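You operate a simulated robot arm through the tools that you are given. There is no shell and no other tool. Be economical: measure what you need, move in short steps, check, and stop when the job is done.

You are at the controls of a simulated two-armed robot. One attempt, no reset.

TASK
Hold the teal can, pull its lid off and brush a stripe of oil along the steel block's top.
Fine: lid into the white dish; load the yellow brush at the can and lay the stripe along the middle of the top; brush back, lid back on. Set down upright: yellow brush. A coat counts when it lies all over at full strength: go over it till it gets no stronger.

It is judged by the outcome, as a careful person would: the job done as asked, and still so three seconds after it is handed in. It fails if anything else is knocked over, pushed out of place, dropped, spilled or broken. Lids that push on must go on centred and level and be pressed home; caps that screw on are set level and turned clockwise until they are tight.

THE ROBOT
Two 7-joint arms with two-finger parallel grippers on one trunk, on a base that drives. Base frame: it is fixed to the floor where the robot stands at the start and does not move with it; the origin is under the middle of the robot, x ahead of it, y to its left, z up. Readings come in m, degrees, newtons and seconds.
The left shoulder is at the start at [0.07, 0.133, 1.151], the right one opposite. With the tool pointing down near the work surface each hand reaches from about 0.1 to 0.64 m from the robot's upright axis, wherever it stands, measured 20 degrees to its own side. Places, roughly: black square lid (5x5x4 cm) [0.9, 0.3, 1]; top of the steel block [0.5, 0.3, 0.8]; yellow brush (12x6x8 cm) [0.5, -0.5, 0.8]. Payload 1.57 kg a hand.
Tool frame (each hand has its own): the origin (TCP) lies between the finger pads and is the grasp point; the fingertips stand 0.03 m ahead of it; z points along the fingers, y is the line along which they close. Largest opening 0.08 m; finger width 0.017, thickness 0.012; the body of the gripper, 0.04 by 0.082 m, starts 0.08 m behind the TCP.
Orientation is that of the tool frame in the base frame, as [roll, pitch, yaw] about the fixed x, y, z axes, in that order (R = Rz(yaw) Ry(pitch) Rx(roll)). With the fingers straight down and closing along the base's y, the tool's x points along the base's -x, its y along +y and its z along -z.

THE INTERFACE
- The arms move only by the tool send_rows. It takes "left_plan", "right_plan" or both (then of equal length, played together; a hand with none holds still); each is a list of rows, each a list of 7 numbers: the turn, a rotation vector about the tool's x, y, z in degrees, then the shift along the tool's x, y, z in m, then the opening, from 0 (shut) to 1 (fully open). In form: [[rx, ry, rz, dx, dy, dz, grip], ...]. A call has 1 to 20 rows; each row is the pose to reach, as a shift and turn from the pose commanded when the call began, along the tool's axes at that moment. Rows are played at 5 a second. More than 0.05 m and 8.6 degrees between two rows, or a gripper value outside its range, and nothing of the call is played. A pose out of reach is approached as far as the arm can. The call stops where the force on the tool passes 40 N (or 10 N more than at its start, if that is more) or the arm is blocked; 0.2 s more then pass. Each finger travels about 0.153 m/s and halts on what it meets, pressing with about 21 N; the grip force reading is that of the motor and also rises with nothing between the fingers. The clock runs only during rows and for 0.2 s after the last one: add rows that repeat a pose to give the fingers time. The reply holds the time, the measured pose of the TCP, the force on the tool along the base axes, the opening and the grip force, in the units named above and with some noise, with the torque about the TCP (base axes, N m) and any sound that the robot's microphone picked up.
- Cameras (640 x 400 px; columns grow to the right, rows downward): "scene" is now at [0.1347, -0.0094, 1.3734]; the picture's right is [-0.11, -0.99, 0.00], its down [-0.62, 0.07, -0.78] and it looks along [0.77, -0.09, -0.63] (base axes); focal length 238 px, centre (320, 200). "left" rides on the left gripper at [0.072, 0.007, -0.122] in its tool frame; the picture's right is [-0.09, 1.00, 0.00], its down [-0.84, -0.08, -0.54] and it looks along [-0.54, -0.05, 0.84] (tool axes); focal length 238 px, centre (320, 200). "right" rides on the right gripper at [0.072, -0.007, -0.122] in its tool frame; the picture's right is [0.09, 1.00, 0.00], its down [-0.84, 0.08, -0.54] and it looks along [-0.54, 0.05, 0.84] (tool axes); focal length 238 px, centre (320, 200). There is no depth. A picture from a camera that has moved, and an enlarged one, comes with that camera's place and axes in the base frame and with its lens.
- snapshot(camera): a new picture of that camera. It takes no simulated time.
- raise_lower(by): slides the trunk up (or, below 0, down) by that many m; the arms and the scene camera ride with it, the base frame stays. It gives what a move gives, with no picture.
- drive_base(legs): drives the robot by 1 to 6 legs, each [ahead, left, turn to the left] in m, m and degrees, along the robot's own axes; the way and the turn of a leg run together, so that a leg with both is an arc; at most 1.5 m and 180 degrees a leg. The arms and the cameras ride along, it lands a little off, and it stops where it bumps. It gives what a move gives.
- aim_head(pan, tilt): turns the head with the scene camera to pan (to the left, within 86 degrees either way) and tilt (down, from -29 to 69), counted from straight ahead of the robot. It gives what a move gives.
- inspect(camera, box): a new picture of the part [left, top, right, bottom] of that camera's present view, enlarged. It takes no simulated time.
- finish_job(): hands the job in; it is judged then, once.

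Go step by step. Nothing tells you exact positions but the pictures and the camera data: compare them with the known pose of the tool, close in by small moves and look again before you grip or let go. The budget is 120 turns and 88 pictures, counting those below and the enlarged ones. Unless the task says otherwise, let go and move clear before handing in.

The tools are called after "Emit:" as name(argument=value, ...) on one line, values as JSON. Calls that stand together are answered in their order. send_rows: Moves the arms, as the interface text tells. Its arguments: {"type":"object","properties":{"left_plan":{"type":"array","items":{"type":"array","items":{"type":"number"}}},"right_plan":{"type":"array","items":{"type":"array","items":{"type":"number"}}}},"required":[]} The other tools are called the same way: raise_lower (by) slides the trunk up or down; drive_base (legs) drives the base; aim_head (pan, tilt) turns the head that bears the scene camera; snapshot (camera) takes a picture; inspect (camera, box) takes an enlarged picture of a part of a camera's view; finish_job () hands the job in.

At the start:

```text
t: 0.0
left_tool_pos: [0.3765, 0.1032, 1.2371]
left_ee_rot: [179.9, 0.0, 180.0]
left_wrist_force: [-1.0, 0.6, -0.6]
left_moment: [0.0, 0.01, 0.03]
left_opening: 0.0802
left_finger_force: 0.1
right_tool_pos: [0.388, -0.2283, 1.2273]
right_ee_rot: [-179.9, 0.0, 180.0]
right_wrist_force: [0.2, -0.3, 0.6]
right_moment: [0.0, 0.02, 0.01]
right_opening: 0.0801
right_finger_force: 0.1
trunk travel left (down, up): [-0.725, 0.215]
robot x, y, heading: [-0.004, 0.0016, -0.1]
head pan, tilt: [-6.5, 38.9]
```

scene: 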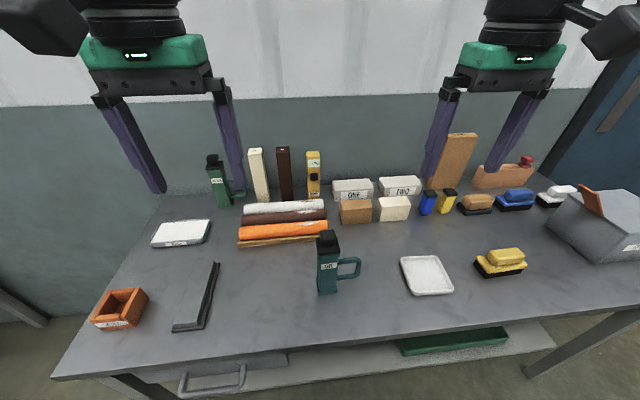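
right: 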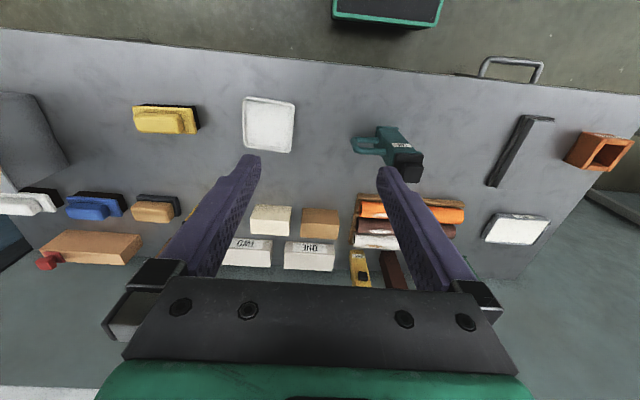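
left: 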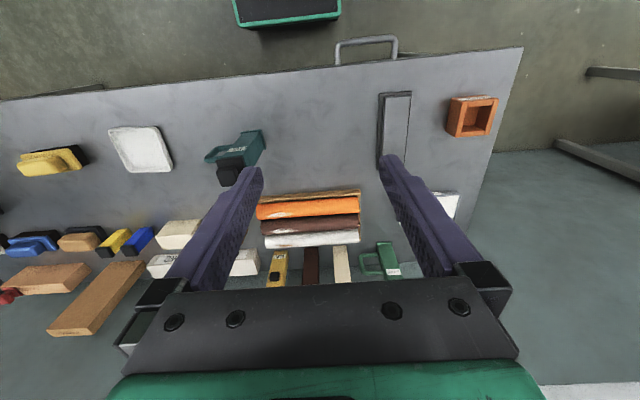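

I see two similar cans: one in front near the centre, and one at the back left. I'll zoom in to tell which is teal and to look at the brush, block and dishes.

Emit:
inspect(camera="scene", box=[190, 140, 350, 240])

Emit:
inspect(camera="scene", box=[290, 220, 450, 320])

Emit:
inspect(camera="scene", box=[80, 210, 240, 340])

Emit:
inspect(camera="scene", box=[440, 220, 560, 295])

```text
4.00 times, centred on (270, 190) of scene
camera zoom: at [0.1347, -0.0094, 1.3734], right [-0.11, -0.99, 0.0], down [-0.62, 0.07, -0.78], along [0.77, -0.09, -0.63], focal length 951 px, centre (520, 240)
```

zoom: 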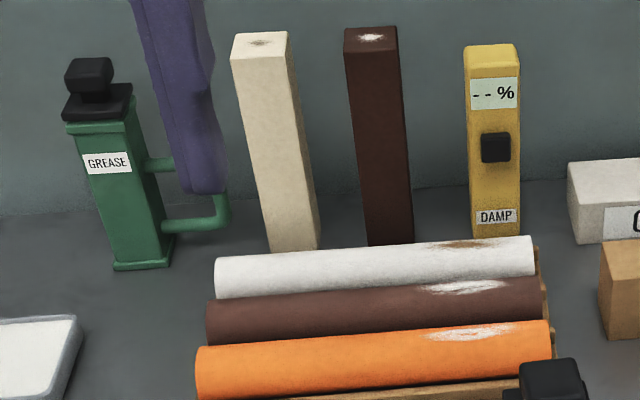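

```text
4.00 times, centred on (370, 270) of scene
camera zoom: at [0.1347, -0.0094, 1.3734], right [-0.11, -0.99, 0.0], down [-0.62, 0.07, -0.78], along [0.77, -0.09, -0.63], focal length 951 px, centre (120, -80)
```

zoom: 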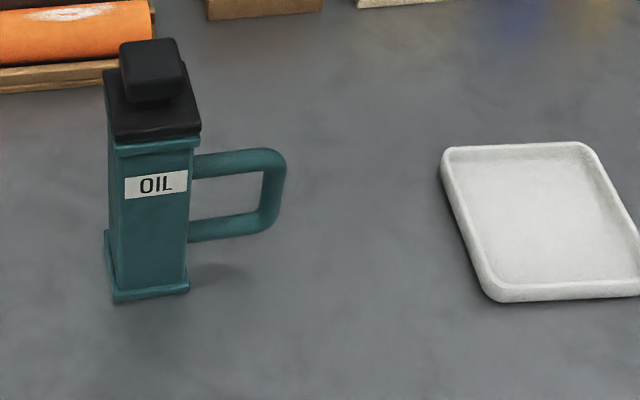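

```text
3.08 times, centred on (160, 275) of scene
camera zoom: at [0.1347, -0.0094, 1.3734], right [-0.11, -0.99, 0.0], down [-0.62, 0.07, -0.78], along [0.77, -0.09, -0.63], focal length 732 px, centre (812, -31)
```

zoom: 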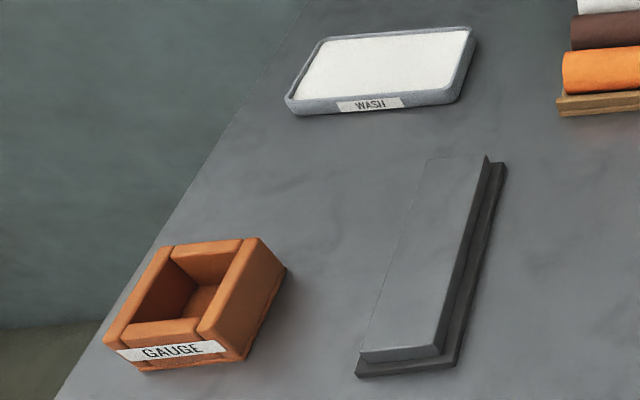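

```text
5.33 times, centred on (500, 258) of scene
camera zoom: at [0.1347, -0.0094, 1.3734], right [-0.11, -0.99, 0.0], down [-0.62, 0.07, -0.78], along [0.77, -0.09, -0.63], focal length 1269 px, centre (-640, -107)
```

zoom: 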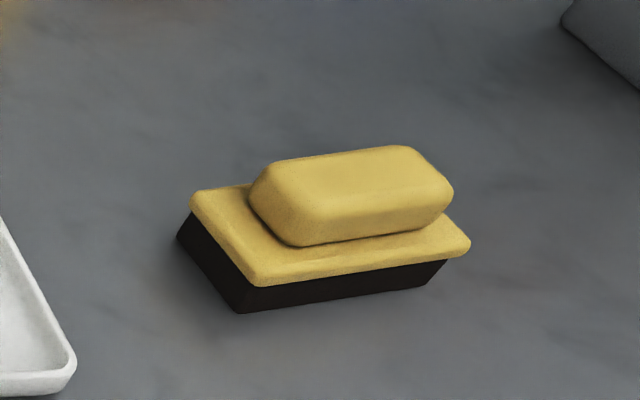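

The front can (labelled OIL) is the teal one, at about (0.477, -0.067), with its lid knob near z 0.985. The block runs along x around (0.49, 0.26), the dish is near (0.48, -0.35) and the brush near (0.5, -0.57). I'll drive 0.2 m to the right so the can, dish and brush are all in reach.

Emit:
drive_base(legs=[[0, -0.2, 0]])

Emit:
aim_head(pan=0, tilt=45)

Emit:
snapshot(camera="scene")

```text
t: 1.6
left_tool_pos: [0.3765, -0.0905, 1.2374]
left_ee_rot: [-179.8, 0.0, -180.0]
left_wrist_force: [-0.6, 0.9, 0.6]
left_moment: [-0.01, 0.0, 0.01]
left_opening: 0.0801
left_finger_force: 0.1
right_tool_pos: [0.3874, -0.4204, 1.228]
right_ee_rot: [-179.9, 0.0, -180.0]
right_wrist_force: [0.0, -0.4, 0.2]
right_moment: [-0.04, 0.03, -0.02]
right_opening: 0.0798
right_finger_force: 0.1
trunk travel left (down, up): [-0.725, 0.215]
robot x, y, heading: [-0.0044, -0.1951, 0.3]
head pan, tilt: [-6.5, 38.9]
```

```text
t: 2.3
left_tool_pos: [0.3767, -0.0922, 1.2373]
left_ee_rot: [-179.9, 0.1, -179.9]
left_wrist_force: [-0.3, 0.3, 0.2]
left_moment: [0.02, -0.01, 0.0]
left_opening: 0.0797
left_finger_force: 0.1
right_tool_pos: [0.3891, -0.4236, 1.2264]
right_ee_rot: [-179.9, 0.0, -180.0]
right_wrist_force: [-0.1, 0.4, -0.5]
right_moment: [0.0, -0.02, 0.01]
right_opening: 0.08
right_finger_force: 0.0
trunk travel left (down, up): [-0.725, 0.215]
robot x, y, heading: [0.0003, -0.1987, 0.0]
head pan, tilt: [0.0, 45.0]
```

```text
80 pictures are left
camera scene: at [0.131, -0.1957, 1.3646], right [0.0, -1.0, 0.0], down [-0.71, 0.0, -0.71], along [0.71, 0.0, -0.71], focal length 238 px, centre (320, 200)
```

scene: 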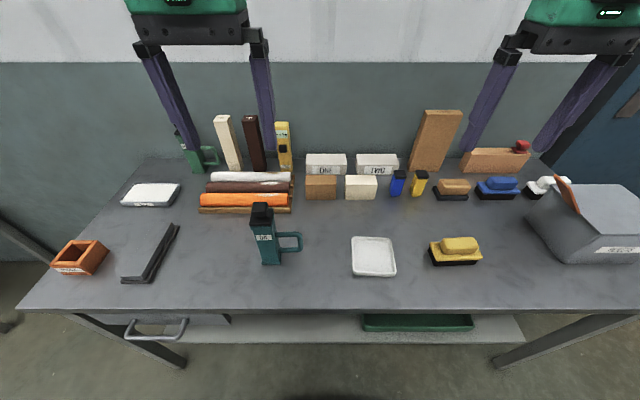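

The picture agrees with my estimates. Now I'll turn the left hand so it points sideways (fingers toward -y, closing along x), to the left of the teal can and above it.

Emit:
send_rows(left_plan=[[4.62, 4.62, -4.62, -0.0067, 0.0153, 0.0105, 1], [9.24, 9.24, -9.24, -0.0133, 0.0307, 0.0209, 1], [13.86, 13.86, -13.86, -0.02, 0.046, 0.0314, 1], [18.48, 18.48, -18.48, -0.0267, 0.0613, 0.0419, 1], [23.1, 23.1, -23.1, -0.0333, 0.0767, 0.0523, 1], [27.71, 27.71, -27.71, -0.04, 0.092, 0.0628, 1], [32.33, 32.33, -32.33, -0.0467, 0.1073, 0.0733, 1], [36.95, 36.95, -36.95, -0.0533, 0.1227, 0.0837, 1], [41.57, 41.57, -41.57, -0.06, 0.138, 0.0942, 1], [46.19, 46.19, -46.19, -0.0667, 0.1533, 0.1047, 1], [50.81, 50.81, -50.81, -0.0733, 0.1687, 0.1151, 1], [55.43, 55.43, -55.43, -0.08, 0.184, 0.1256, 1], [60.05, 60.05, -60.05, -0.0867, 0.1993, 0.1361, 1], [64.66, 64.66, -64.66, -0.0933, 0.2147, 0.1465, 1], [69.28, 69.28, -69.28, -0.1, 0.23, 0.157, 1], [69.28, 69.28, -69.28, -0.1, 0.23, 0.157, 1]])

Emit:
snapshot(camera="scene")

Emit:
snapshot(camera="left")

```text
t: 5.7
left_tool_pos: [0.4742, 0.1362, 1.0806]
left_ee_rot: [33.9, -90.0, 56.3]
left_wrist_force: [0.6, 0.8, 0.5]
left_moment: [-0.03, -0.01, 0.02]
left_opening: 0.08
left_finger_force: 0.1
right_tool_pos: [0.3877, -0.424, 1.2285]
right_ee_rot: [180.0, 0.0, -179.9]
right_wrist_force: [-0.4, -1.0, 0.4]
right_moment: [-0.01, -0.02, -0.02]
right_opening: 0.0797
right_finger_force: 0.0
trunk travel left (down, up): [-0.725, 0.215]
robot x, y, heading: [-0.0012, -0.1961, 0.5]
head pan, tilt: [0.0, 45.0]
```

```text
79 pictures are left
camera scene: at [0.1308, -0.1957, 1.3646], right [0.0, -1.0, 0.0], down [-0.71, 0.0, -0.71], along [0.71, 0.0, -0.71], focal length 238 px, centre (320, 200)
```

scene: 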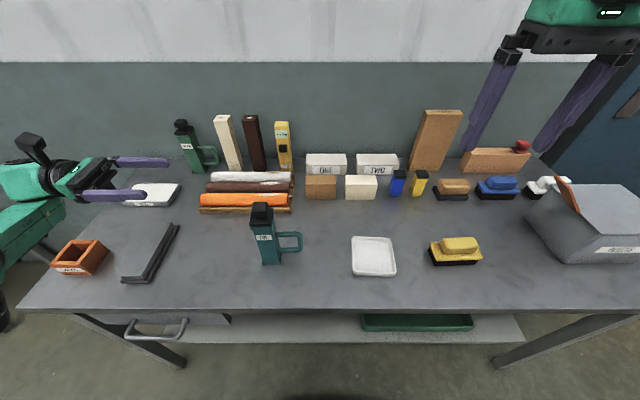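

```text
78 pictures are left
camera left: at [0.4668, 0.2576, 1.1527], right [-1.0, -0.01, -0.09], down [0.07, 0.54, -0.84], along [0.05, -0.84, -0.54], focal length 238 px, centre (320, 200)
```

left: 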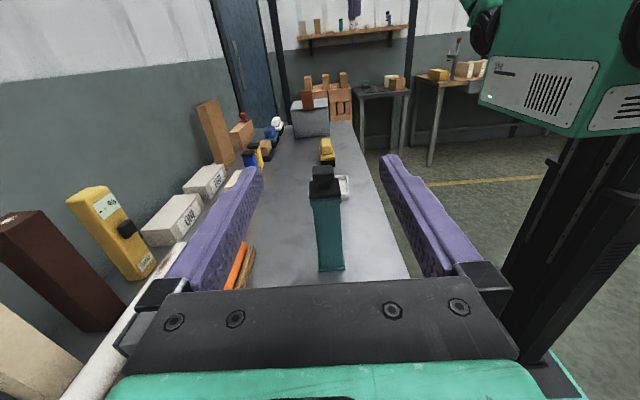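

The left hand is set as planned. I'll zoom in on the can and dish to fix their positions more exactly.

Emit:
inspect(camera="scene", box=[230, 190, 330, 280])

Emit:
inspect(camera="left", box=[270, 130, 390, 290])

```text
4.44 times, centred on (280, 235) of scene
camera zoom: at [0.1308, -0.1957, 1.3646], right [0.0, -1.0, 0.0], down [-0.71, 0.0, -0.71], along [0.71, 0.0, -0.71], focal length 1057 px, centre (498, 44)
```

zoom: 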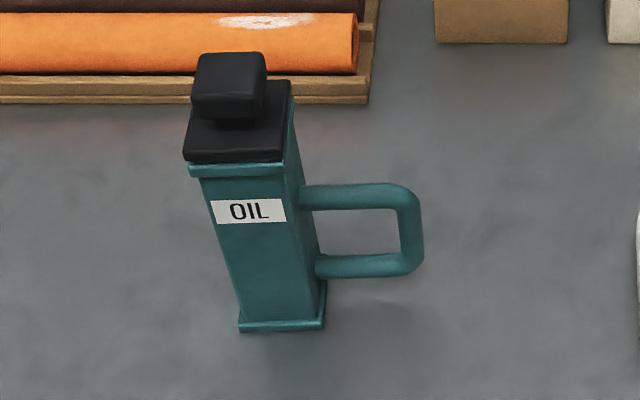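

```text
2.50 times, centred on (330, 210) of left
camera zoom: at [0.4668, 0.2576, 1.1527], right [-1.0, -0.01, -0.09], down [0.07, 0.54, -0.84], along [0.05, -0.84, -0.54], focal length 596 px, centre (295, 175)
```

zoom: 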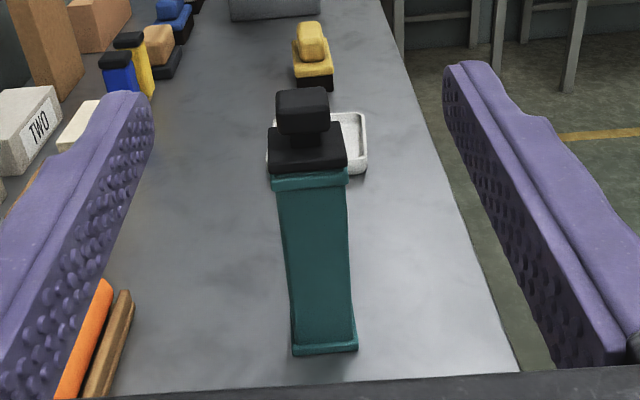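

The can's centre is at about (0.479, -0.067) and its yaw is near 0. I'll lower the left hand to z 0.88 beside it and move partway in.

Emit:
send_rows(left_plan=[[0, 0, 0, -0.04, -0.002, 0, 1], [0, 0, 0, -0.08, -0.002, 0, 1], [0, 0, 0, -0.12, -0.003, 0, 1], [0, 0, 0, -0.16, -0.003, 0, 1], [0, 0, 0, -0.2, -0.003, 0, 1], [0, 0, 0, -0.2, -0.003, 0.035, 1], [0, 0, 0, -0.2, -0.003, 0.07, 1], [0, 0, 0, -0.2, -0.003, 0.105, 1], [0, 0, 0, -0.2, -0.003, 0.105, 1]])

Emit:
snapshot(camera="left")

Emit:
snapshot(camera="scene")

```text
t: 7.7
left_tool_pos: [0.4723, 0.0391, 0.8936]
left_ee_rot: [-120.8, -88.2, -148.1]
left_wrist_force: [0.0, 0.5, 0.1]
left_moment: [0.01, -0.02, -0.01]
left_opening: 0.0802
left_finger_force: 0.0
left hand out of reach, approached as far as the arm can: row 1, 2, 3, 4, 5, 6, 7
right_tool_pos: [0.3741, -0.425, 1.2331]
right_ee_rot: [179.8, 0.7, -179.8]
right_wrist_force: [0.2, 0.2, -0.6]
right_moment: [-0.01, 0.0, -0.01]
right_opening: 0.0798
right_finger_force: 0.1
trunk travel left (down, up): [-0.725, 0.215]
robot x, y, heading: [-0.0014, -0.1953, 0.1]
head pan, tilt: [0.0, 45.0]
```

```text
75 pictures are left
camera left: at [0.4615, 0.1588, 0.9678], right [-0.99, -0.02, -0.12], down [0.09, 0.56, -0.83], along [0.08, -0.83, -0.55], focal length 238 px, centre (320, 200)
```

left: 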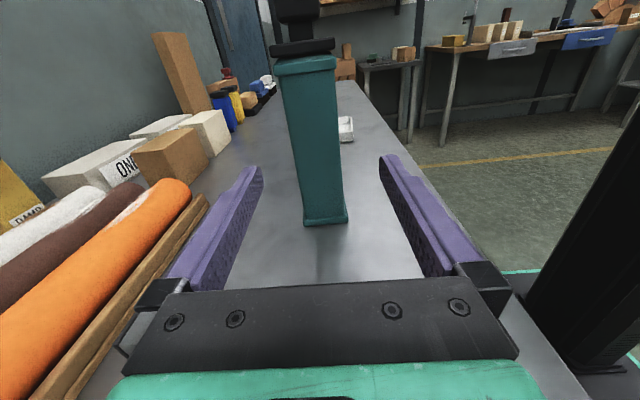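

```text
74 pictures are left
camera scene: at [0.1149, -0.1983, 1.3672], right [0.0, -1.0, 0.0], down [-0.7, 0.0, -0.72], along [0.72, 0.0, -0.7], focal length 238 px, centre (320, 200)
```

scene: 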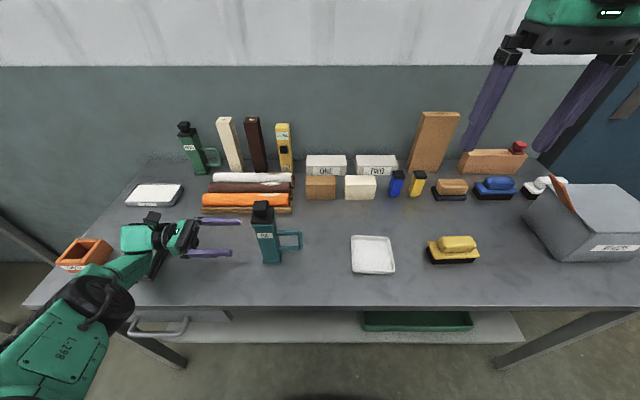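

The robot has tilted slightly, so the left forearm is probably resting on the table edge. I'll raise the hand and pitch the fingers down about 30° to lift the elbow, then check.

Emit:
send_rows(left_plan=[[0, 0, 0, 0.03, 0, 0, 1], [0, -7.5, 0, 0.04, 0, 0, 1], [0, -15, 0, 0.04, 0, 0, 1], [0, -22.5, 0, 0.04, 0, 0, 1], [0, -30, 0, 0.03, 0, 0, 1], [0, -30, 0, 0.03, 0, 0, 1]])

Emit:
snapshot(camera="scene")

```text
t: 9.1
left_tool_pos: [0.4813, 0.0353, 0.9107]
left_ee_rot: [-180.0, -59.9, -89.9]
left_wrist_force: [-0.6, -0.2, -0.7]
left_moment: [-0.01, 0.0, 0.03]
left_opening: 0.0802
left_finger_force: 0.1
right_tool_pos: [0.3883, -0.4231, 1.2264]
right_ee_rot: [180.0, 0.0, -179.8]
right_wrist_force: [0.2, -0.2, -0.1]
right_moment: [0.0, 0.01, -0.01]
right_opening: 0.0799
right_finger_force: 0.1
trunk travel left (down, up): [-0.725, 0.215]
robot x, y, heading: [0.0004, -0.1941, 0.3]
head pan, tilt: [0.0, 45.0]
```

```text
73 pictures are left
camera scene: at [0.1311, -0.1953, 1.3645], right [0.0, -1.0, 0.0], down [-0.71, 0.0, -0.71], along [0.71, 0.0, -0.71], focal length 238 px, centre (320, 200)
```

scene: 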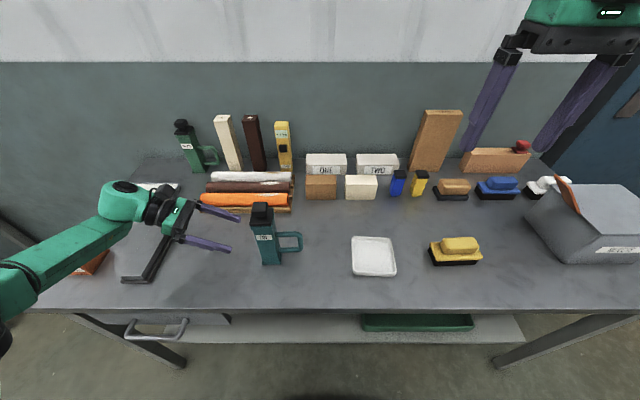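

The robot is level again and the arm is well up. Next I'll advance so the open fingers straddle the can at z ≈ 0.895, then look.

Emit:
send_rows(left_plan=[[0, 0, 0, 0.011, 0.001, 0.031, 1], [0, 0, 0, 0.022, 0.001, 0.062, 1], [0, 0, 0, 0.0329, 0.001, 0.093, 1], [0, 0, 0, 0.0329, 0.001, 0.093, 1]])

Emit:
inspect(camera="scene", box=[190, 180, 330, 280])

Emit:
snapshot(camera="left")

```text
t: 10.1
left_tool_pos: [0.4782, -0.064, 0.893]
left_ee_rot: [180.0, -60.1, -89.9]
left_wrist_force: [-0.3, 0.7, -0.4]
left_moment: [0.04, 0.0, 0.0]
left_opening: 0.0801
left_finger_force: 0.1
right_tool_pos: [0.3879, -0.4228, 1.2283]
right_ee_rot: [-180.0, 0.0, -179.7]
right_wrist_force: [-0.4, -0.4, 0.2]
right_moment: [0.05, 0.04, -0.01]
right_opening: 0.0798
right_finger_force: 0.1
trunk travel left (down, up): [-0.725, 0.215]
robot x, y, heading: [-0.0011, -0.1964, -0.1]
head pan, tilt: [0.0, 45.0]
```

```text
4.00 times, centred on (260, 230) of scene
camera zoom: at [0.1306, -0.1951, 1.3646], right [0.0, -1.0, 0.0], down [-0.71, 0.0, -0.71], along [0.71, 0.0, -0.71], focal length 951 px, centre (560, 80)
```

zoom: 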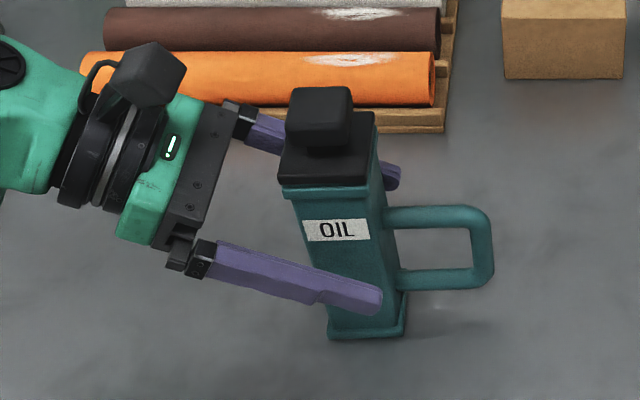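

```text
71 pictures are left
camera left: at [0.4714, 0.005, 1.0174], right [-1.0, 0.04, -0.08], down [0.08, 0.89, -0.45], along [0.05, -0.46, -0.89], focal length 238 px, centre (320, 200)
```

left: 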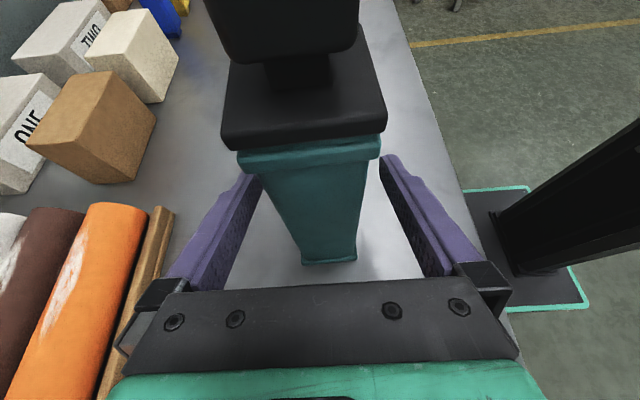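

The fingers straddle the can centrally and clear of everything else, so I'll close the grip.

Emit:
send_rows(left_plan=[[0, 0, 0, 0, 0, 0, 0.7], [0, 0, 0, 0, 0, 0, 0.5], [0, 0, 0, 0, 0, 0, 0.3], [0, 0, 0, 0, 0, 0, 0.3], [0, 0, 0, 0, 0, 0, 0.3]])

Emit:
inspect(camera="scene", box=[190, 180, 330, 280])

```text
t: 11.3
left_tool_pos: [0.4791, -0.0644, 0.8934]
left_ee_rot: [-179.9, -60.1, -90.0]
left_wrist_force: [-0.6, 0.1, 0.7]
left_moment: [-0.04, 0.08, -0.01]
left_opening: 0.0438
left_finger_force: 20.9
right_tool_pos: [0.3882, -0.4238, 1.228]
right_ee_rot: [-180.0, 0.0, -179.9]
right_wrist_force: [-0.1, 0.2, -0.4]
right_moment: [0.01, -0.03, 0.03]
right_opening: 0.0801
right_finger_force: 0.0
trunk travel left (down, up): [-0.725, 0.215]
robot x, y, heading: [0.0043, -0.1956, 0.3]
head pan, tilt: [0.0, 45.0]
```

```text
4.00 times, centred on (260, 230) of scene
camera zoom: at [0.1309, -0.1955, 1.3646], right [0.0, -1.0, 0.0], down [-0.71, 0.0, -0.71], along [0.71, 0.0, -0.71], focal length 951 px, centre (560, 80)
```

zoom: 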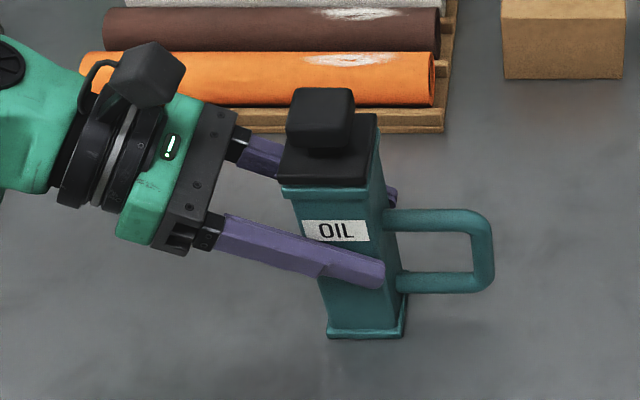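

The can is held (opening 43.8 mm). I'll bring the right hand over the lid knob, turned 90° so it closes along x and its camera sits on the far side from the left hand.

Emit:
send_rows(right_plan=[[0, 0, -7.5, -0.0076, 0.0298, 0.008, 1], [0, 0, -15, -0.0152, 0.0595, 0.016, 1], [0, 0, -22.5, -0.0228, 0.0893, 0.024, 1], [0, 0, -30, -0.0303, 0.119, 0.032, 1], [0, 0, -37.5, -0.0379, 0.1488, 0.04, 1], [0, 0, -45, -0.0455, 0.1785, 0.05, 1], [0, 0, -52.5, -0.0531, 0.2083, 0.06, 1], [0, 0, -60, -0.0607, 0.238, 0.068, 1], [0, 0, -67.5, -0.0683, 0.2678, 0.076, 1], [0, 0, -75, -0.0758, 0.2975, 0.084, 1], [0, 0, -82.5, -0.0834, 0.3273, 0.092, 1], [0, 0, -90, -0.091, 0.357, 0.098, 1], [0, 0, -90, -0.091, 0.357, 0.098, 1]])

Emit:
snapshot(camera="right")

Emit:
snapshot(camera="scene")

```text
t: 14.1
left_tool_pos: [0.4787, -0.0635, 0.8953]
left_ee_rot: [-180.0, -60.1, -90.0]
left_wrist_force: [-0.7, 0.6, 0.1]
left_moment: [0.0, 0.1, -0.05]
left_opening: 0.0439
left_finger_force: 21.0
right_tool_pos: [0.2227, -0.2275, 1.0638]
right_ee_rot: [-178.5, 0.6, -92.4]
right_wrist_force: [0.7, 0.3, 0.4]
right_moment: [-0.04, -0.02, -0.01]
right_opening: 0.0801
right_finger_force: 0.1
right hand out of reach, approached as far as the arm can: row 4, 5, 6, 7, 8, 9, 10, 11, 12, 13
trunk travel left (down, up): [-0.725, 0.215]
robot x, y, heading: [0.0002, -0.1997, 0.1]
head pan, tilt: [0.0, 45.0]
```

```text
69 pictures are left
camera right: at [0.222, -0.3008, 1.1838], right [-1.0, -0.05, -0.03], down [-0.06, 0.83, 0.55], along [0.0, 0.55, -0.84], focal length 238 px, centre (320, 200)
```

right: 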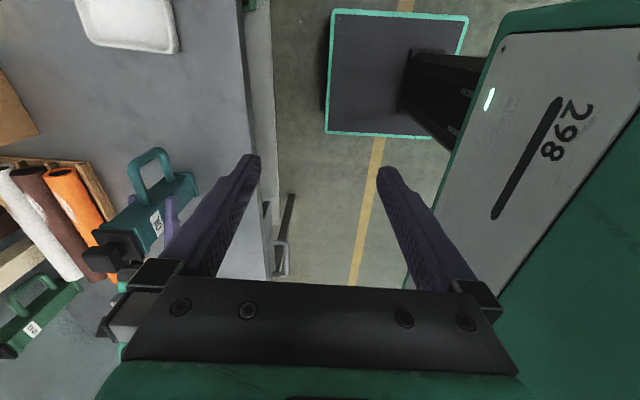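

```text
68 pictures are left
camera scene: at [0.131, -0.1953, 1.3646], right [0.0, -1.0, 0.0], down [-0.71, 0.0, -0.71], along [0.71, 0.0, -0.71], focal length 238 px, centre (320, 200)
```

scene: 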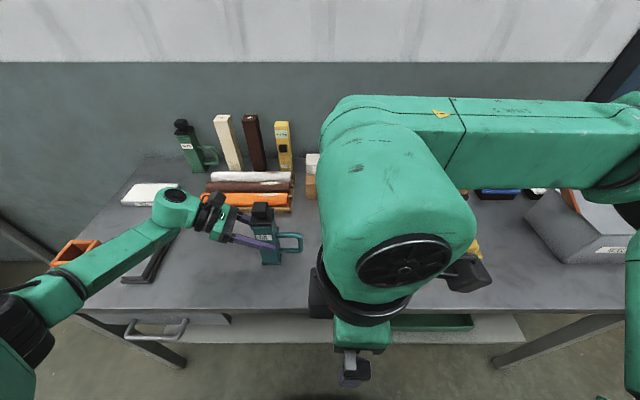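

That yaw folds the right arm badly. I'll unwind the turn while moving up and to the right, then try the other way round.

Emit:
send_rows(right_plan=[[0, 0, 7.5, 0.0125, 0, -0.008, 1], [0, 0, 15, 0.025, 0, -0.016, 1], [0, 0, 22.5, 0.0375, 0, -0.024, 1], [0, 0, 30, 0.05, 0, -0.032, 1], [0, 0, 37.5, 0.0625, 0, -0.04, 1], [0, 0, 45, 0.075, 0, -0.05, 1], [0, 0, 52.5, 0.0875, 0, -0.06, 1], [0, 0, 60, 0.1, 0, -0.07, 1], [0, 0, 67.5, 0.1125, 0, -0.08, 1], [0, 0, 75, 0.125, 0, -0.09, 1], [0, 0, 82.5, 0.1375, 0, -0.1, 1], [0, 0, 90, 0.15, 0, -0.1, 1], [0, 0, 90, 0.15, 0, -0.1, 1], [0, 0, 90, 0.15, 0, -0.1, 1]])

Emit:
snapshot(camera="scene")

```text
t: 17.1
left_tool_pos: [0.4777, -0.0645, 0.8933]
left_ee_rot: [-179.9, -60.1, -89.8]
left_wrist_force: [-0.6, 0.8, -0.4]
left_moment: [-0.03, 0.06, 0.03]
left_opening: 0.0438
left_finger_force: 20.8
right_tool_pos: [0.2036, -0.3717, 1.1638]
right_ee_rot: [179.5, 1.5, 177.5]
right_wrist_force: [-0.7, 1.2, 0.1]
right_moment: [0.02, -0.05, 0.05]
right_opening: 0.0801
right_finger_force: 0.1
trunk travel left (down, up): [-0.725, 0.215]
robot x, y, heading: [0.0003, -0.1948, -0.3]
head pan, tilt: [0.0, 45.0]
```

```text
67 pictures are left
camera scene: at [0.1308, -0.1955, 1.3646], right [0.0, -1.0, 0.0], down [-0.71, 0.0, -0.71], along [0.71, 0.0, -0.71], focal length 238 px, centre (320, 200)
```

scene: 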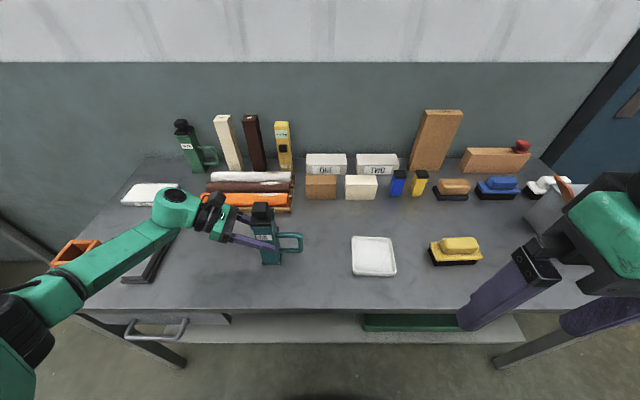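

The hand recovered. Now I'll turn it the other way (+90° about the tool axis) while moving ahead over the dish area.

Emit:
send_rows(right_plan=[[0, 0, 7.3, -0.02, 0, 0, 1], [0, 0, 14.6, -0.04, 0, 0, 1], [0, 0, 21.9, -0.06, 0, 0, 1], [0, 0, 29.2, -0.08, 0, 0, 1], [0, 0, 36.5, -0.1, 0, 0, 1], [0, 0, 43.8, -0.12, 0, 0, 1], [0, 0, 51, -0.14, 0, 0, 1], [0, 0, 58.3, -0.16, 0, 0, 1], [0, 0, 65.6, -0.18, 0, 0, 1], [0, 0, 72.9, -0.2, 0, 0, 1], [0, 0, 80.2, -0.22, 0, 0, 1], [0, 0, 87.5, -0.25, 0, 0, 1], [0, 0, 87.5, -0.25, 0, 0, 1]])

Emit:
snapshot(camera="scene")

```text
t: 19.9
left_tool_pos: [0.4784, -0.0653, 0.8925]
left_ee_rot: [-179.9, -60.0, -90.0]
left_wrist_force: [0.8, 0.2, -0.2]
left_moment: [-0.06, -0.03, 0.04]
left_opening: 0.0437
left_finger_force: 21.5
right_tool_pos: [0.4513, -0.3829, 1.17]
right_ee_rot: [178.3, -0.4, 89.8]
right_wrist_force: [-0.2, -0.3, -0.4]
right_moment: [0.02, 0.0, 0.0]
right_opening: 0.08
right_finger_force: 0.1
trunk travel left (down, up): [-0.725, 0.215]
robot x, y, heading: [-0.0018, -0.1977, 0.2]
head pan, tilt: [0.0, 45.0]
```

```text
66 pictures are left
camera scene: at [0.1301, -0.1955, 1.3646], right [0.0, -1.0, 0.0], down [-0.71, 0.0, -0.71], along [0.71, 0.0, -0.71], focal length 238 px, centre (320, 200)
```

scene: 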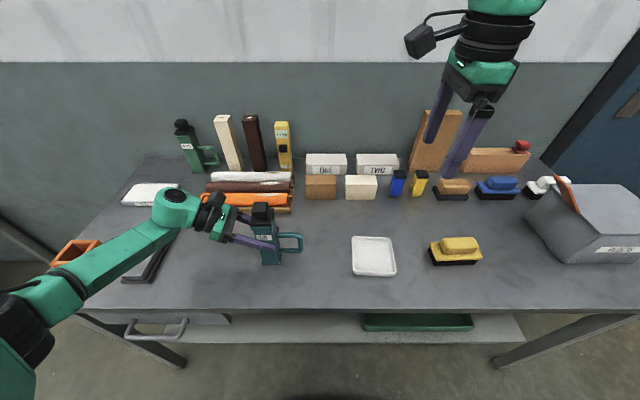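

This orientation works. I'll level the hand and move it above the lid knob at z 1.10.

Emit:
send_rows(right_plan=[[0.5, -0.1, 0, 0.04, 0.0035, 0, 1], [1, -0.2, -0.1, 0.08, 0.007, 0, 1], [1.7, -0.4, -0.2, 0.12, 0.0105, 0, 1], [1.7, -0.4, -0.2, 0.16, 0.014, 0, 1], [1.7, -0.4, -0.2, 0.2, 0.0175, 0, 1], [1.7, -0.4, -0.2, 0.24, 0.021, 0, 1], [1.7, -0.4, -0.2, 0.28, 0.025, 0.03, 1], [1.7, -0.4, -0.2, 0.316, 0.028, 0.07, 1], [1.7, -0.4, -0.2, 0.316, 0.028, 0.07, 1]])

Emit:
snapshot(camera="scene")

Emit:
snapshot(camera="right")

```text
refused: row 7 steps farther than a row can; nothing moved
```

```text
65 pictures are left
camera scene: at [0.1301, -0.1955, 1.3646], right [0.0, -1.0, 0.0], down [-0.71, 0.0, -0.71], along [0.71, 0.0, -0.71], focal length 238 px, centre (320, 200)
```

scene: 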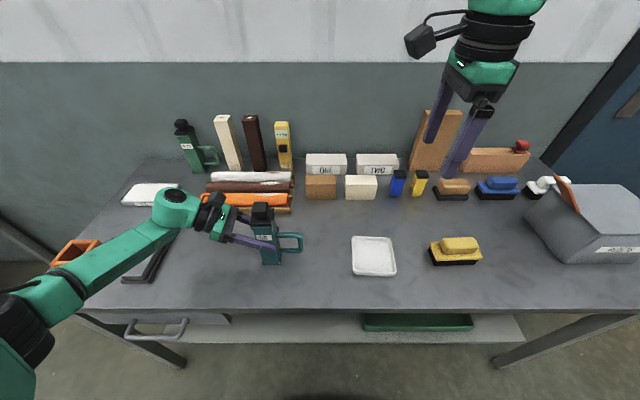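

```text
64 pictures are left
camera right: at [0.4407, -0.3136, 1.2909], right [1.0, 0.09, 0.03], down [0.06, -0.84, 0.54], along [0.07, -0.53, -0.84], focal length 238 px, centre (320, 200)
```

right: 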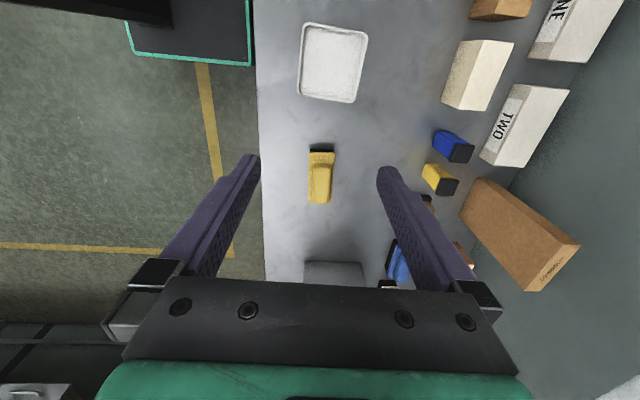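

The row step was too large and nothing moved, so I'll send the same path with smaller steps.

Emit:
send_rows(right_plan=[[0.5, -0.1, 0, 0.035, 0.0035, 0, 1], [1, -0.2, -0.1, 0.07, 0.007, 0, 1], [1.7, -0.4, -0.2, 0.105, 0.0105, 0, 1], [1.7, -0.4, -0.2, 0.14, 0.014, 0, 1], [1.7, -0.4, -0.2, 0.175, 0.0175, 0, 1], [1.7, -0.4, -0.2, 0.21, 0.021, 0, 1], [1.7, -0.4, -0.2, 0.245, 0.025, 0.02, 1], [1.7, -0.4, -0.2, 0.28, 0.028, 0.045, 1], [1.7, -0.4, -0.2, 0.316, 0.028, 0.07, 1], [1.7, -0.4, -0.2, 0.316, 0.028, 0.07, 1]])

Emit:
snapshot(camera="scene")

Emit:
snapshot(camera="right")

```text
t: 22.1
left_tool_pos: [0.4787, -0.0632, 0.8933]
left_ee_rot: [-180.0, -60.2, -89.8]
left_wrist_force: [-1.2, -1.1, 1.5]
left_moment: [-0.14, 0.12, 0.0]
left_opening: 0.044
left_finger_force: 20.6
right_tool_pos: [0.3865, -0.2475, 1.0797]
right_ee_rot: [-180.0, -0.2, 90.3]
right_wrist_force: [-0.4, 0.7, 0.7]
right_moment: [0.01, 0.0, -0.01]
right_opening: 0.0802
right_finger_force: 0.0
right hand out of reach, approached as far as the arm can: row 2, 3, 4, 5, 6, 7, 8, 9, 10
trunk travel left (down, up): [-0.725, 0.215]
robot x, y, heading: [-0.0015, -0.1936, 0.1]
head pan, tilt: [0.0, 45.0]
```

```text
63 pictures are left
camera scene: at [0.131, -0.1955, 1.3645], right [0.0, -1.0, 0.0], down [-0.71, 0.0, -0.71], along [0.71, 0.0, -0.71], focal length 238 px, centre (320, 200)
```

scene: 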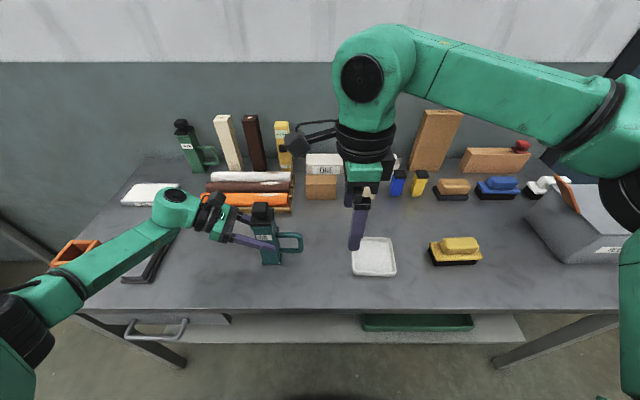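

```text
62 pictures are left
camera right: at [0.3791, -0.1767, 1.2012], right [1.0, 0.1, 0.0], down [0.08, -0.84, 0.54], along [0.05, -0.54, -0.84], focal length 238 px, centre (320, 200)
```

right: 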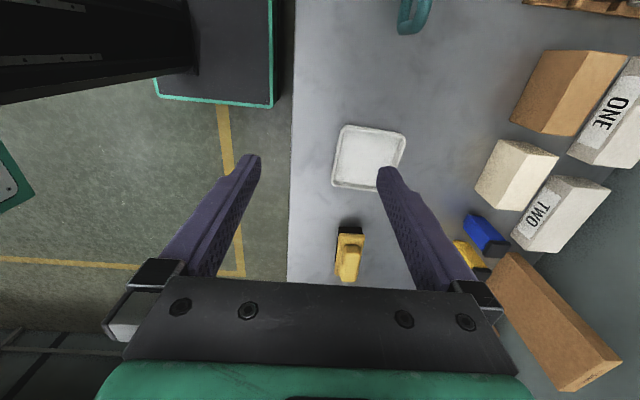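

With that yaw the right arm can't reach across to the can. Closing along y with a partly open gripper still clears the left camera, so I'll go back to the natural yaw near the can and then go over the knob.

Emit:
send_rows(right_plan=[[0, 0, -7.5, 0, 0, -0.01, 0.7], [0, 0, -15, 0, 0, -0.02, 0.7], [0, 0, -22.5, 0, 0, -0.03, 0.7], [0, 0, -30, 0.01, 0.005, -0.04, 0.7], [0, 0, -37.5, 0.02, 0.008, -0.05, 0.7], [0, 0, -45, 0.03, 0.01, -0.05, 0.7], [0, 0, -52.5, 0.04, 0.014, -0.05, 0.7], [0, 0, -60, 0.05, 0.018, -0.05, 0.7], [0, 0, -67.5, 0.06, 0.022, -0.05, 0.7], [0, 0, -75, 0.07, 0.025, -0.05, 0.7], [0, 0, -82.5, 0.08, 0.028, -0.05, 0.7], [0, 0, -90, 0.09, 0.03, -0.05, 0.7], [0, 0, -90, 0.09, 0.03, -0.05, 0.7]])

Emit:
snapshot(camera="scene")

```text
t: 24.9
left_tool_pos: [0.4787, -0.0649, 0.8941]
left_ee_rot: [179.9, -60.1, -89.8]
left_wrist_force: [-0.8, -0.1, 3.4]
left_moment: [-0.08, 0.06, -0.04]
left_opening: 0.0439
left_finger_force: 20.8
right_tool_pos: [0.4067, -0.2654, 1.11]
right_ee_rot: [179.8, -0.2, 179.9]
right_wrist_force: [0.4, -0.7, -0.1]
right_moment: [0.02, 0.06, 0.03]
right_opening: 0.0561
right_finger_force: 0.1
right hand out of reach, approached as far as the arm can: row 1, 2, 3, 4, 5, 6, 7, 8, 9, 10, 11, 12, 13
trunk travel left (down, up): [-0.725, 0.215]
robot x, y, heading: [0.0007, -0.1934, 0.2]
head pan, tilt: [0.0, 45.0]
```

```text
61 pictures are left
camera scene: at [0.1325, -0.1959, 1.3644], right [0.0, -1.0, 0.0], down [-0.71, 0.0, -0.71], along [0.71, 0.0, -0.71], focal length 238 px, centre (320, 200)
```

scene: 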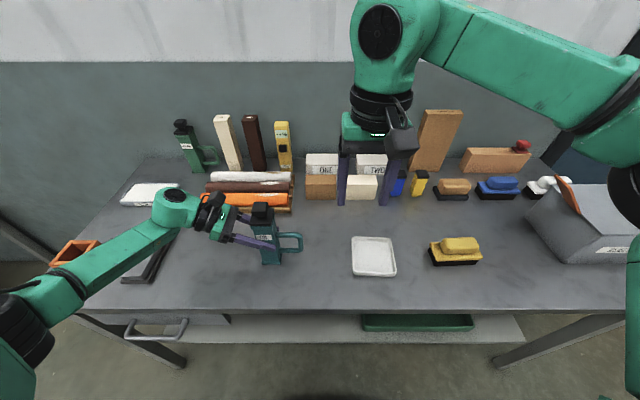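

The right arm can't reach across the body, so the robot should stand further left with the can in front of the right shoulder. I'll let go of the can, back the left hand out and up, and raise the right hand before driving.

Emit:
send_rows(left_plan=[[0, 0, 0, 0, 0, 0, 0.7], [0, 0, 0, 0, 0, 0, 1], [0, 0, 0, 0, 0, 0, 1], [0, 0, 0, -0.011, 0, -0.031, 1], [0, 0, 0, -0.022, 0, -0.062, 1], [0, 0, 0, -0.033, 0, -0.095, 1], [0, 0, 0, -0.01, 0, -0.115, 1], [0, 0, 0, 0.025, 0, -0.135, 1], [0, 0, 0, 0.06, 0, -0.155, 1], [0, 0, 0, 0.1, 0, -0.178, 1]], right_plan=[[0, 0, 0, 0, 0, 0, 1], [0, 0, 0, 0, 0, -0.02, 1], [0, 0, 0, 0, 0, -0.04, 1], [0, 0, 0, 0.005, 0, -0.06, 1], [0, 0, 0, 0.01, 0, -0.08, 1], [0, 0, 0, 0.015, -0.01, -0.1, 1], [0, 0, 0, 0.02, -0.02, -0.11, 1], [0, 0, 0, 0.02, -0.04, -0.11, 1], [0, 0, 0, 0.02, -0.06, -0.11, 1], [0, 0, 0, 0.02, -0.08, -0.11, 1]])

Emit:
drive_base(legs=[[0, 0.26, 0]])

Emit:
snapshot(camera="scene")

```text
t: 27.1
left_tool_pos: [0.477, 0.0378, 1.0695]
left_ee_rot: [179.9, -60.0, -90.0]
left_wrist_force: [0.2, 0.4, 1.3]
left_moment: [0.04, 0.01, -0.01]
left_opening: 0.08
left_finger_force: 0.0
right_tool_pos: [0.3856, -0.3477, 1.2187]
right_ee_rot: [179.8, -0.2, -179.8]
right_wrist_force: [0.0, 0.0, -0.3]
right_moment: [0.01, 0.03, -0.02]
right_opening: 0.0802
right_finger_force: 0.0
right hand out of reach, approached as far as the arm can: row 2, 3, 4, 5, 6, 7
trunk travel left (down, up): [-0.725, 0.215]
robot x, y, heading: [0.0008, -0.196, 0.2]
head pan, tilt: [0.0, 45.0]
```

```text
t: 28.9
left_tool_pos: [0.4745, 0.305, 1.069]
left_ee_rot: [-180.0, -60.0, -89.5]
left_wrist_force: [-0.1, -0.6, -0.3]
left_moment: [0.02, 0.01, -0.03]
left_opening: 0.0799
left_finger_force: 0.0
right_tool_pos: [0.3852, -0.0811, 1.2208]
right_ee_rot: [179.8, -0.2, -179.5]
right_wrist_force: [0.4, 0.1, 0.5]
right_moment: [-0.01, 0.01, -0.02]
right_opening: 0.08
right_finger_force: 0.1
trunk travel left (down, up): [-0.725, 0.215]
robot x, y, heading: [0.0014, 0.0644, 0.5]
head pan, tilt: [0.0, 45.0]
```

```text
60 pictures are left
camera scene: at [0.1299, 0.0666, 1.3646], right [0.01, -1.0, 0.0], down [-0.71, 0.0, -0.71], along [0.71, 0.01, -0.71], focal length 238 px, centre (320, 200)
```

scene: 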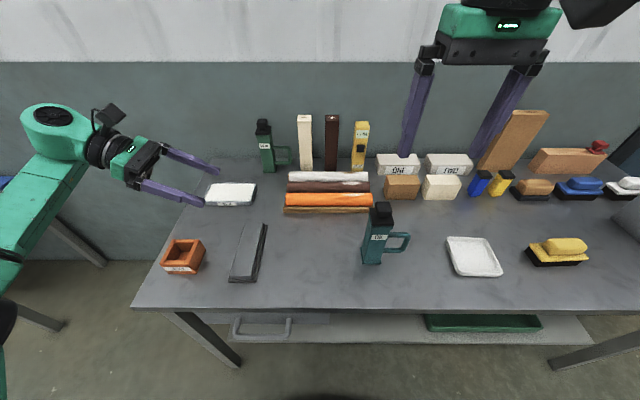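

Good: the can is now in front of the right shoulder. I'll bring the left hand back beside the can along its finger axis.

Emit:
send_rows(left_plan=[[0, 0, 0, 0, 0, 0.0392, 1], [0, 0, 0, 0, 0, 0.0783, 1], [0, 0, 0, -0.001, -0.001, 0.1175, 1], [0, 0, 0, -0.001, -0.002, 0.1567, 1], [0, 0, 0, -0.002, -0.003, 0.1958, 1], [0, 0, 0, -0.002, -0.004, 0.235, 1], [0, 0, 0, -0.0027, -0.0045, 0.2742, 1], [0, 0, 0, -0.0027, -0.0045, 0.3133, 1], [0, 0, 0, -0.0027, -0.0045, 0.3133, 1]])

Emit:
snapshot(camera="left")

Emit:
snapshot(camera="scene")

```text
t: 30.9
left_tool_pos: [0.4843, 0.0354, 0.9113]
left_ee_rot: [-180.0, -60.1, -89.7]
left_wrist_force: [0.0, 0.3, 0.1]
left_moment: [0.04, -0.01, 0.0]
left_opening: 0.0799
left_finger_force: 0.0
right_tool_pos: [0.3865, -0.0811, 1.2189]
right_ee_rot: [179.9, -0.1, -179.5]
right_wrist_force: [-0.1, -0.2, -1.0]
right_moment: [-0.02, -0.01, 0.01]
right_opening: 0.0801
right_finger_force: 0.0
trunk travel left (down, up): [-0.725, 0.215]
robot x, y, heading: [-0.0006, 0.0664, 0.4]
head pan, tilt: [0.0, 45.0]
```

```text
59 pictures are left
camera left: at [0.476, 0.1039, 1.0345], right [-1.0, 0.04, -0.08], down [0.07, 0.89, -0.45], along [0.05, -0.46, -0.89], focal length 238 px, centre (320, 200)
```

left: 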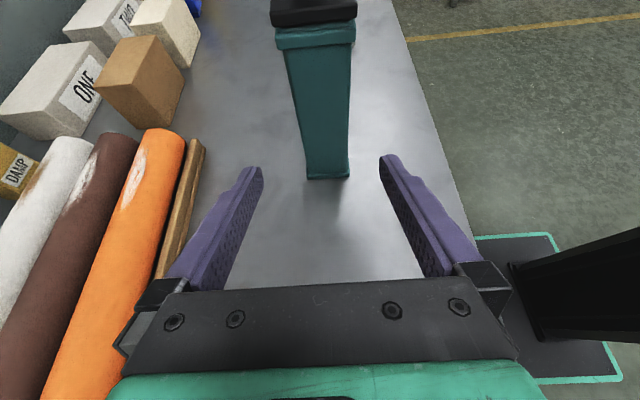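

```text
58 pictures are left
camera scene: at [0.1297, 0.0687, 1.3646], right [0.01, -1.0, 0.0], down [-0.71, -0.01, -0.71], along [0.71, 0.0, -0.71], focal length 238 px, centre (320, 200)
```

scene: 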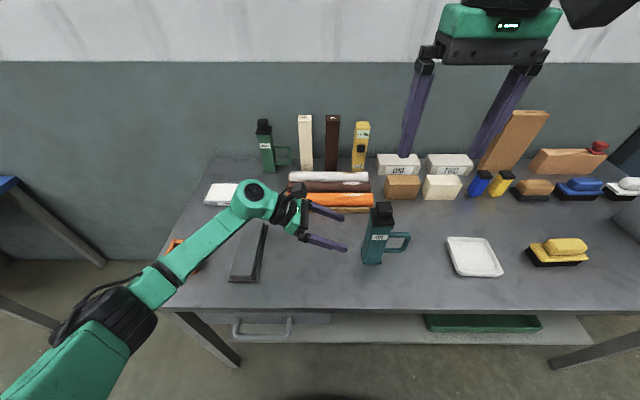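

I'm about 5 mm too far in x, so I'll correct that, move in and close on the can.

Emit:
send_rows(left_plan=[[0, 0, 0, 0.011, 0.005, 0.031, 1], [0, 0, 0, 0.022, 0.005, 0.062, 1], [0, 0, 0, 0.0329, 0.005, 0.093, 1], [0, 0, 0, 0.0329, 0.005, 0.093, 1], [0, 0, 0, 0.0329, 0.005, 0.093, 0.7], [0, 0, 0, 0.0329, 0.005, 0.093, 0.5], [0, 0, 0, 0.0329, 0.005, 0.093, 0.3], [0, 0, 0, 0.0329, 0.005, 0.093, 0.3], [0, 0, 0, 0.0329, 0.005, 0.093, 0.3]])

Emit:
inspect(camera="scene", box=[310, 180, 450, 280])

```text
t: 32.9
left_tool_pos: [0.4776, -0.0625, 0.8912]
left_ee_rot: [-179.9, -60.1, -89.6]
left_wrist_force: [1.6, 0.3, 2.3]
left_moment: [-0.05, -0.03, 0.05]
left_opening: 0.044
left_finger_force: 20.7
right_tool_pos: [0.385, -0.0811, 1.2194]
right_ee_rot: [179.9, -0.2, -179.5]
right_wrist_force: [0.5, 0.3, -0.5]
right_moment: [-0.03, 0.05, 0.01]
right_opening: 0.0802
right_finger_force: 0.1
trunk travel left (down, up): [-0.725, 0.215]
robot x, y, heading: [-0.0024, 0.0674, 0.5]
head pan, tilt: [0.0, 45.0]
```

```text
4.00 times, centred on (380, 230) of scene
camera zoom: at [0.13, 0.0681, 1.3646], right [0.01, -1.0, 0.0], down [-0.71, 0.0, -0.71], along [0.71, 0.0, -0.71], focal length 951 px, centre (80, 80)
```

zoom: 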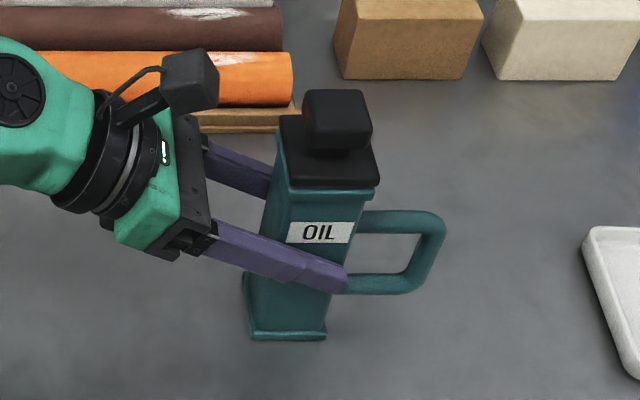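

The can is held again. I'll move the right hand over the knob at z 1.06 with the fingers partly open.

Emit:
send_rows(right_plan=[[0, 0, 0, -0.03, 0.005, 0.02, 0.7], [0, 0, 0, -0.06, 0.01, 0.05, 0.7], [0, 0, 0, -0.093, 0.014, 0.08, 0.7], [0, 0, 0, -0.093, 0.014, 0.12, 0.7], [0, 0, 0, -0.093, 0.014, 0.155, 0.7], [0, 0, 0, -0.093, 0.014, 0.155, 0.7]])

Emit:
snapshot(camera="right")

Emit:
inspect(camera="scene", box=[310, 150, 450, 270])

```text
t: 34.3
left_tool_pos: [0.4774, -0.062, 0.8904]
left_ee_rot: [-179.8, -60.1, -89.7]
left_wrist_force: [-0.8, 0.3, 2.3]
left_moment: [-0.01, 0.11, -0.04]
left_opening: 0.0438
left_finger_force: 21.0
right_tool_pos: [0.4765, -0.0674, 1.0658]
right_ee_rot: [-180.0, -0.1, -179.5]
right_wrist_force: [0.7, -0.4, -0.2]
right_moment: [-0.02, 0.01, 0.0]
right_opening: 0.0559
right_finger_force: 0.0
right hand out of reach, approached as far as the arm can: row 3
trunk travel left (down, up): [-0.725, 0.215]
robot x, y, heading: [-0.0018, 0.0643, 0.3]
head pan, tilt: [0.0, 45.0]
```

```text
56 pictures are left
camera right: at [0.4045, -0.0759, 1.1862], right [-0.1, 0.99, 0.0], down [0.84, 0.08, 0.54], along [0.54, 0.06, -0.84], focal length 238 px, centre (320, 200)
```

right: 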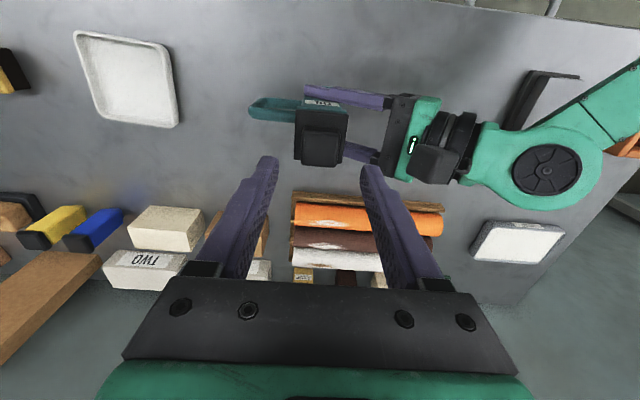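

```text
3.33 times, centred on (380, 210) of scene
camera zoom: at [0.1293, 0.0682, 1.3646], right [0.01, -1.0, 0.0], down [-0.71, 0.0, -0.71], along [0.71, 0.0, -0.71], focal length 793 px, centre (120, 167)
```

zoom: 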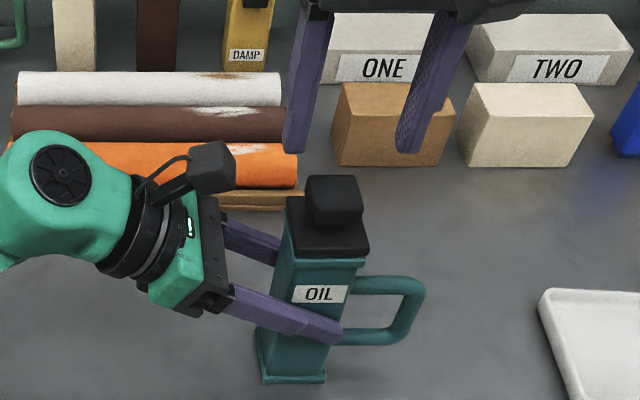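

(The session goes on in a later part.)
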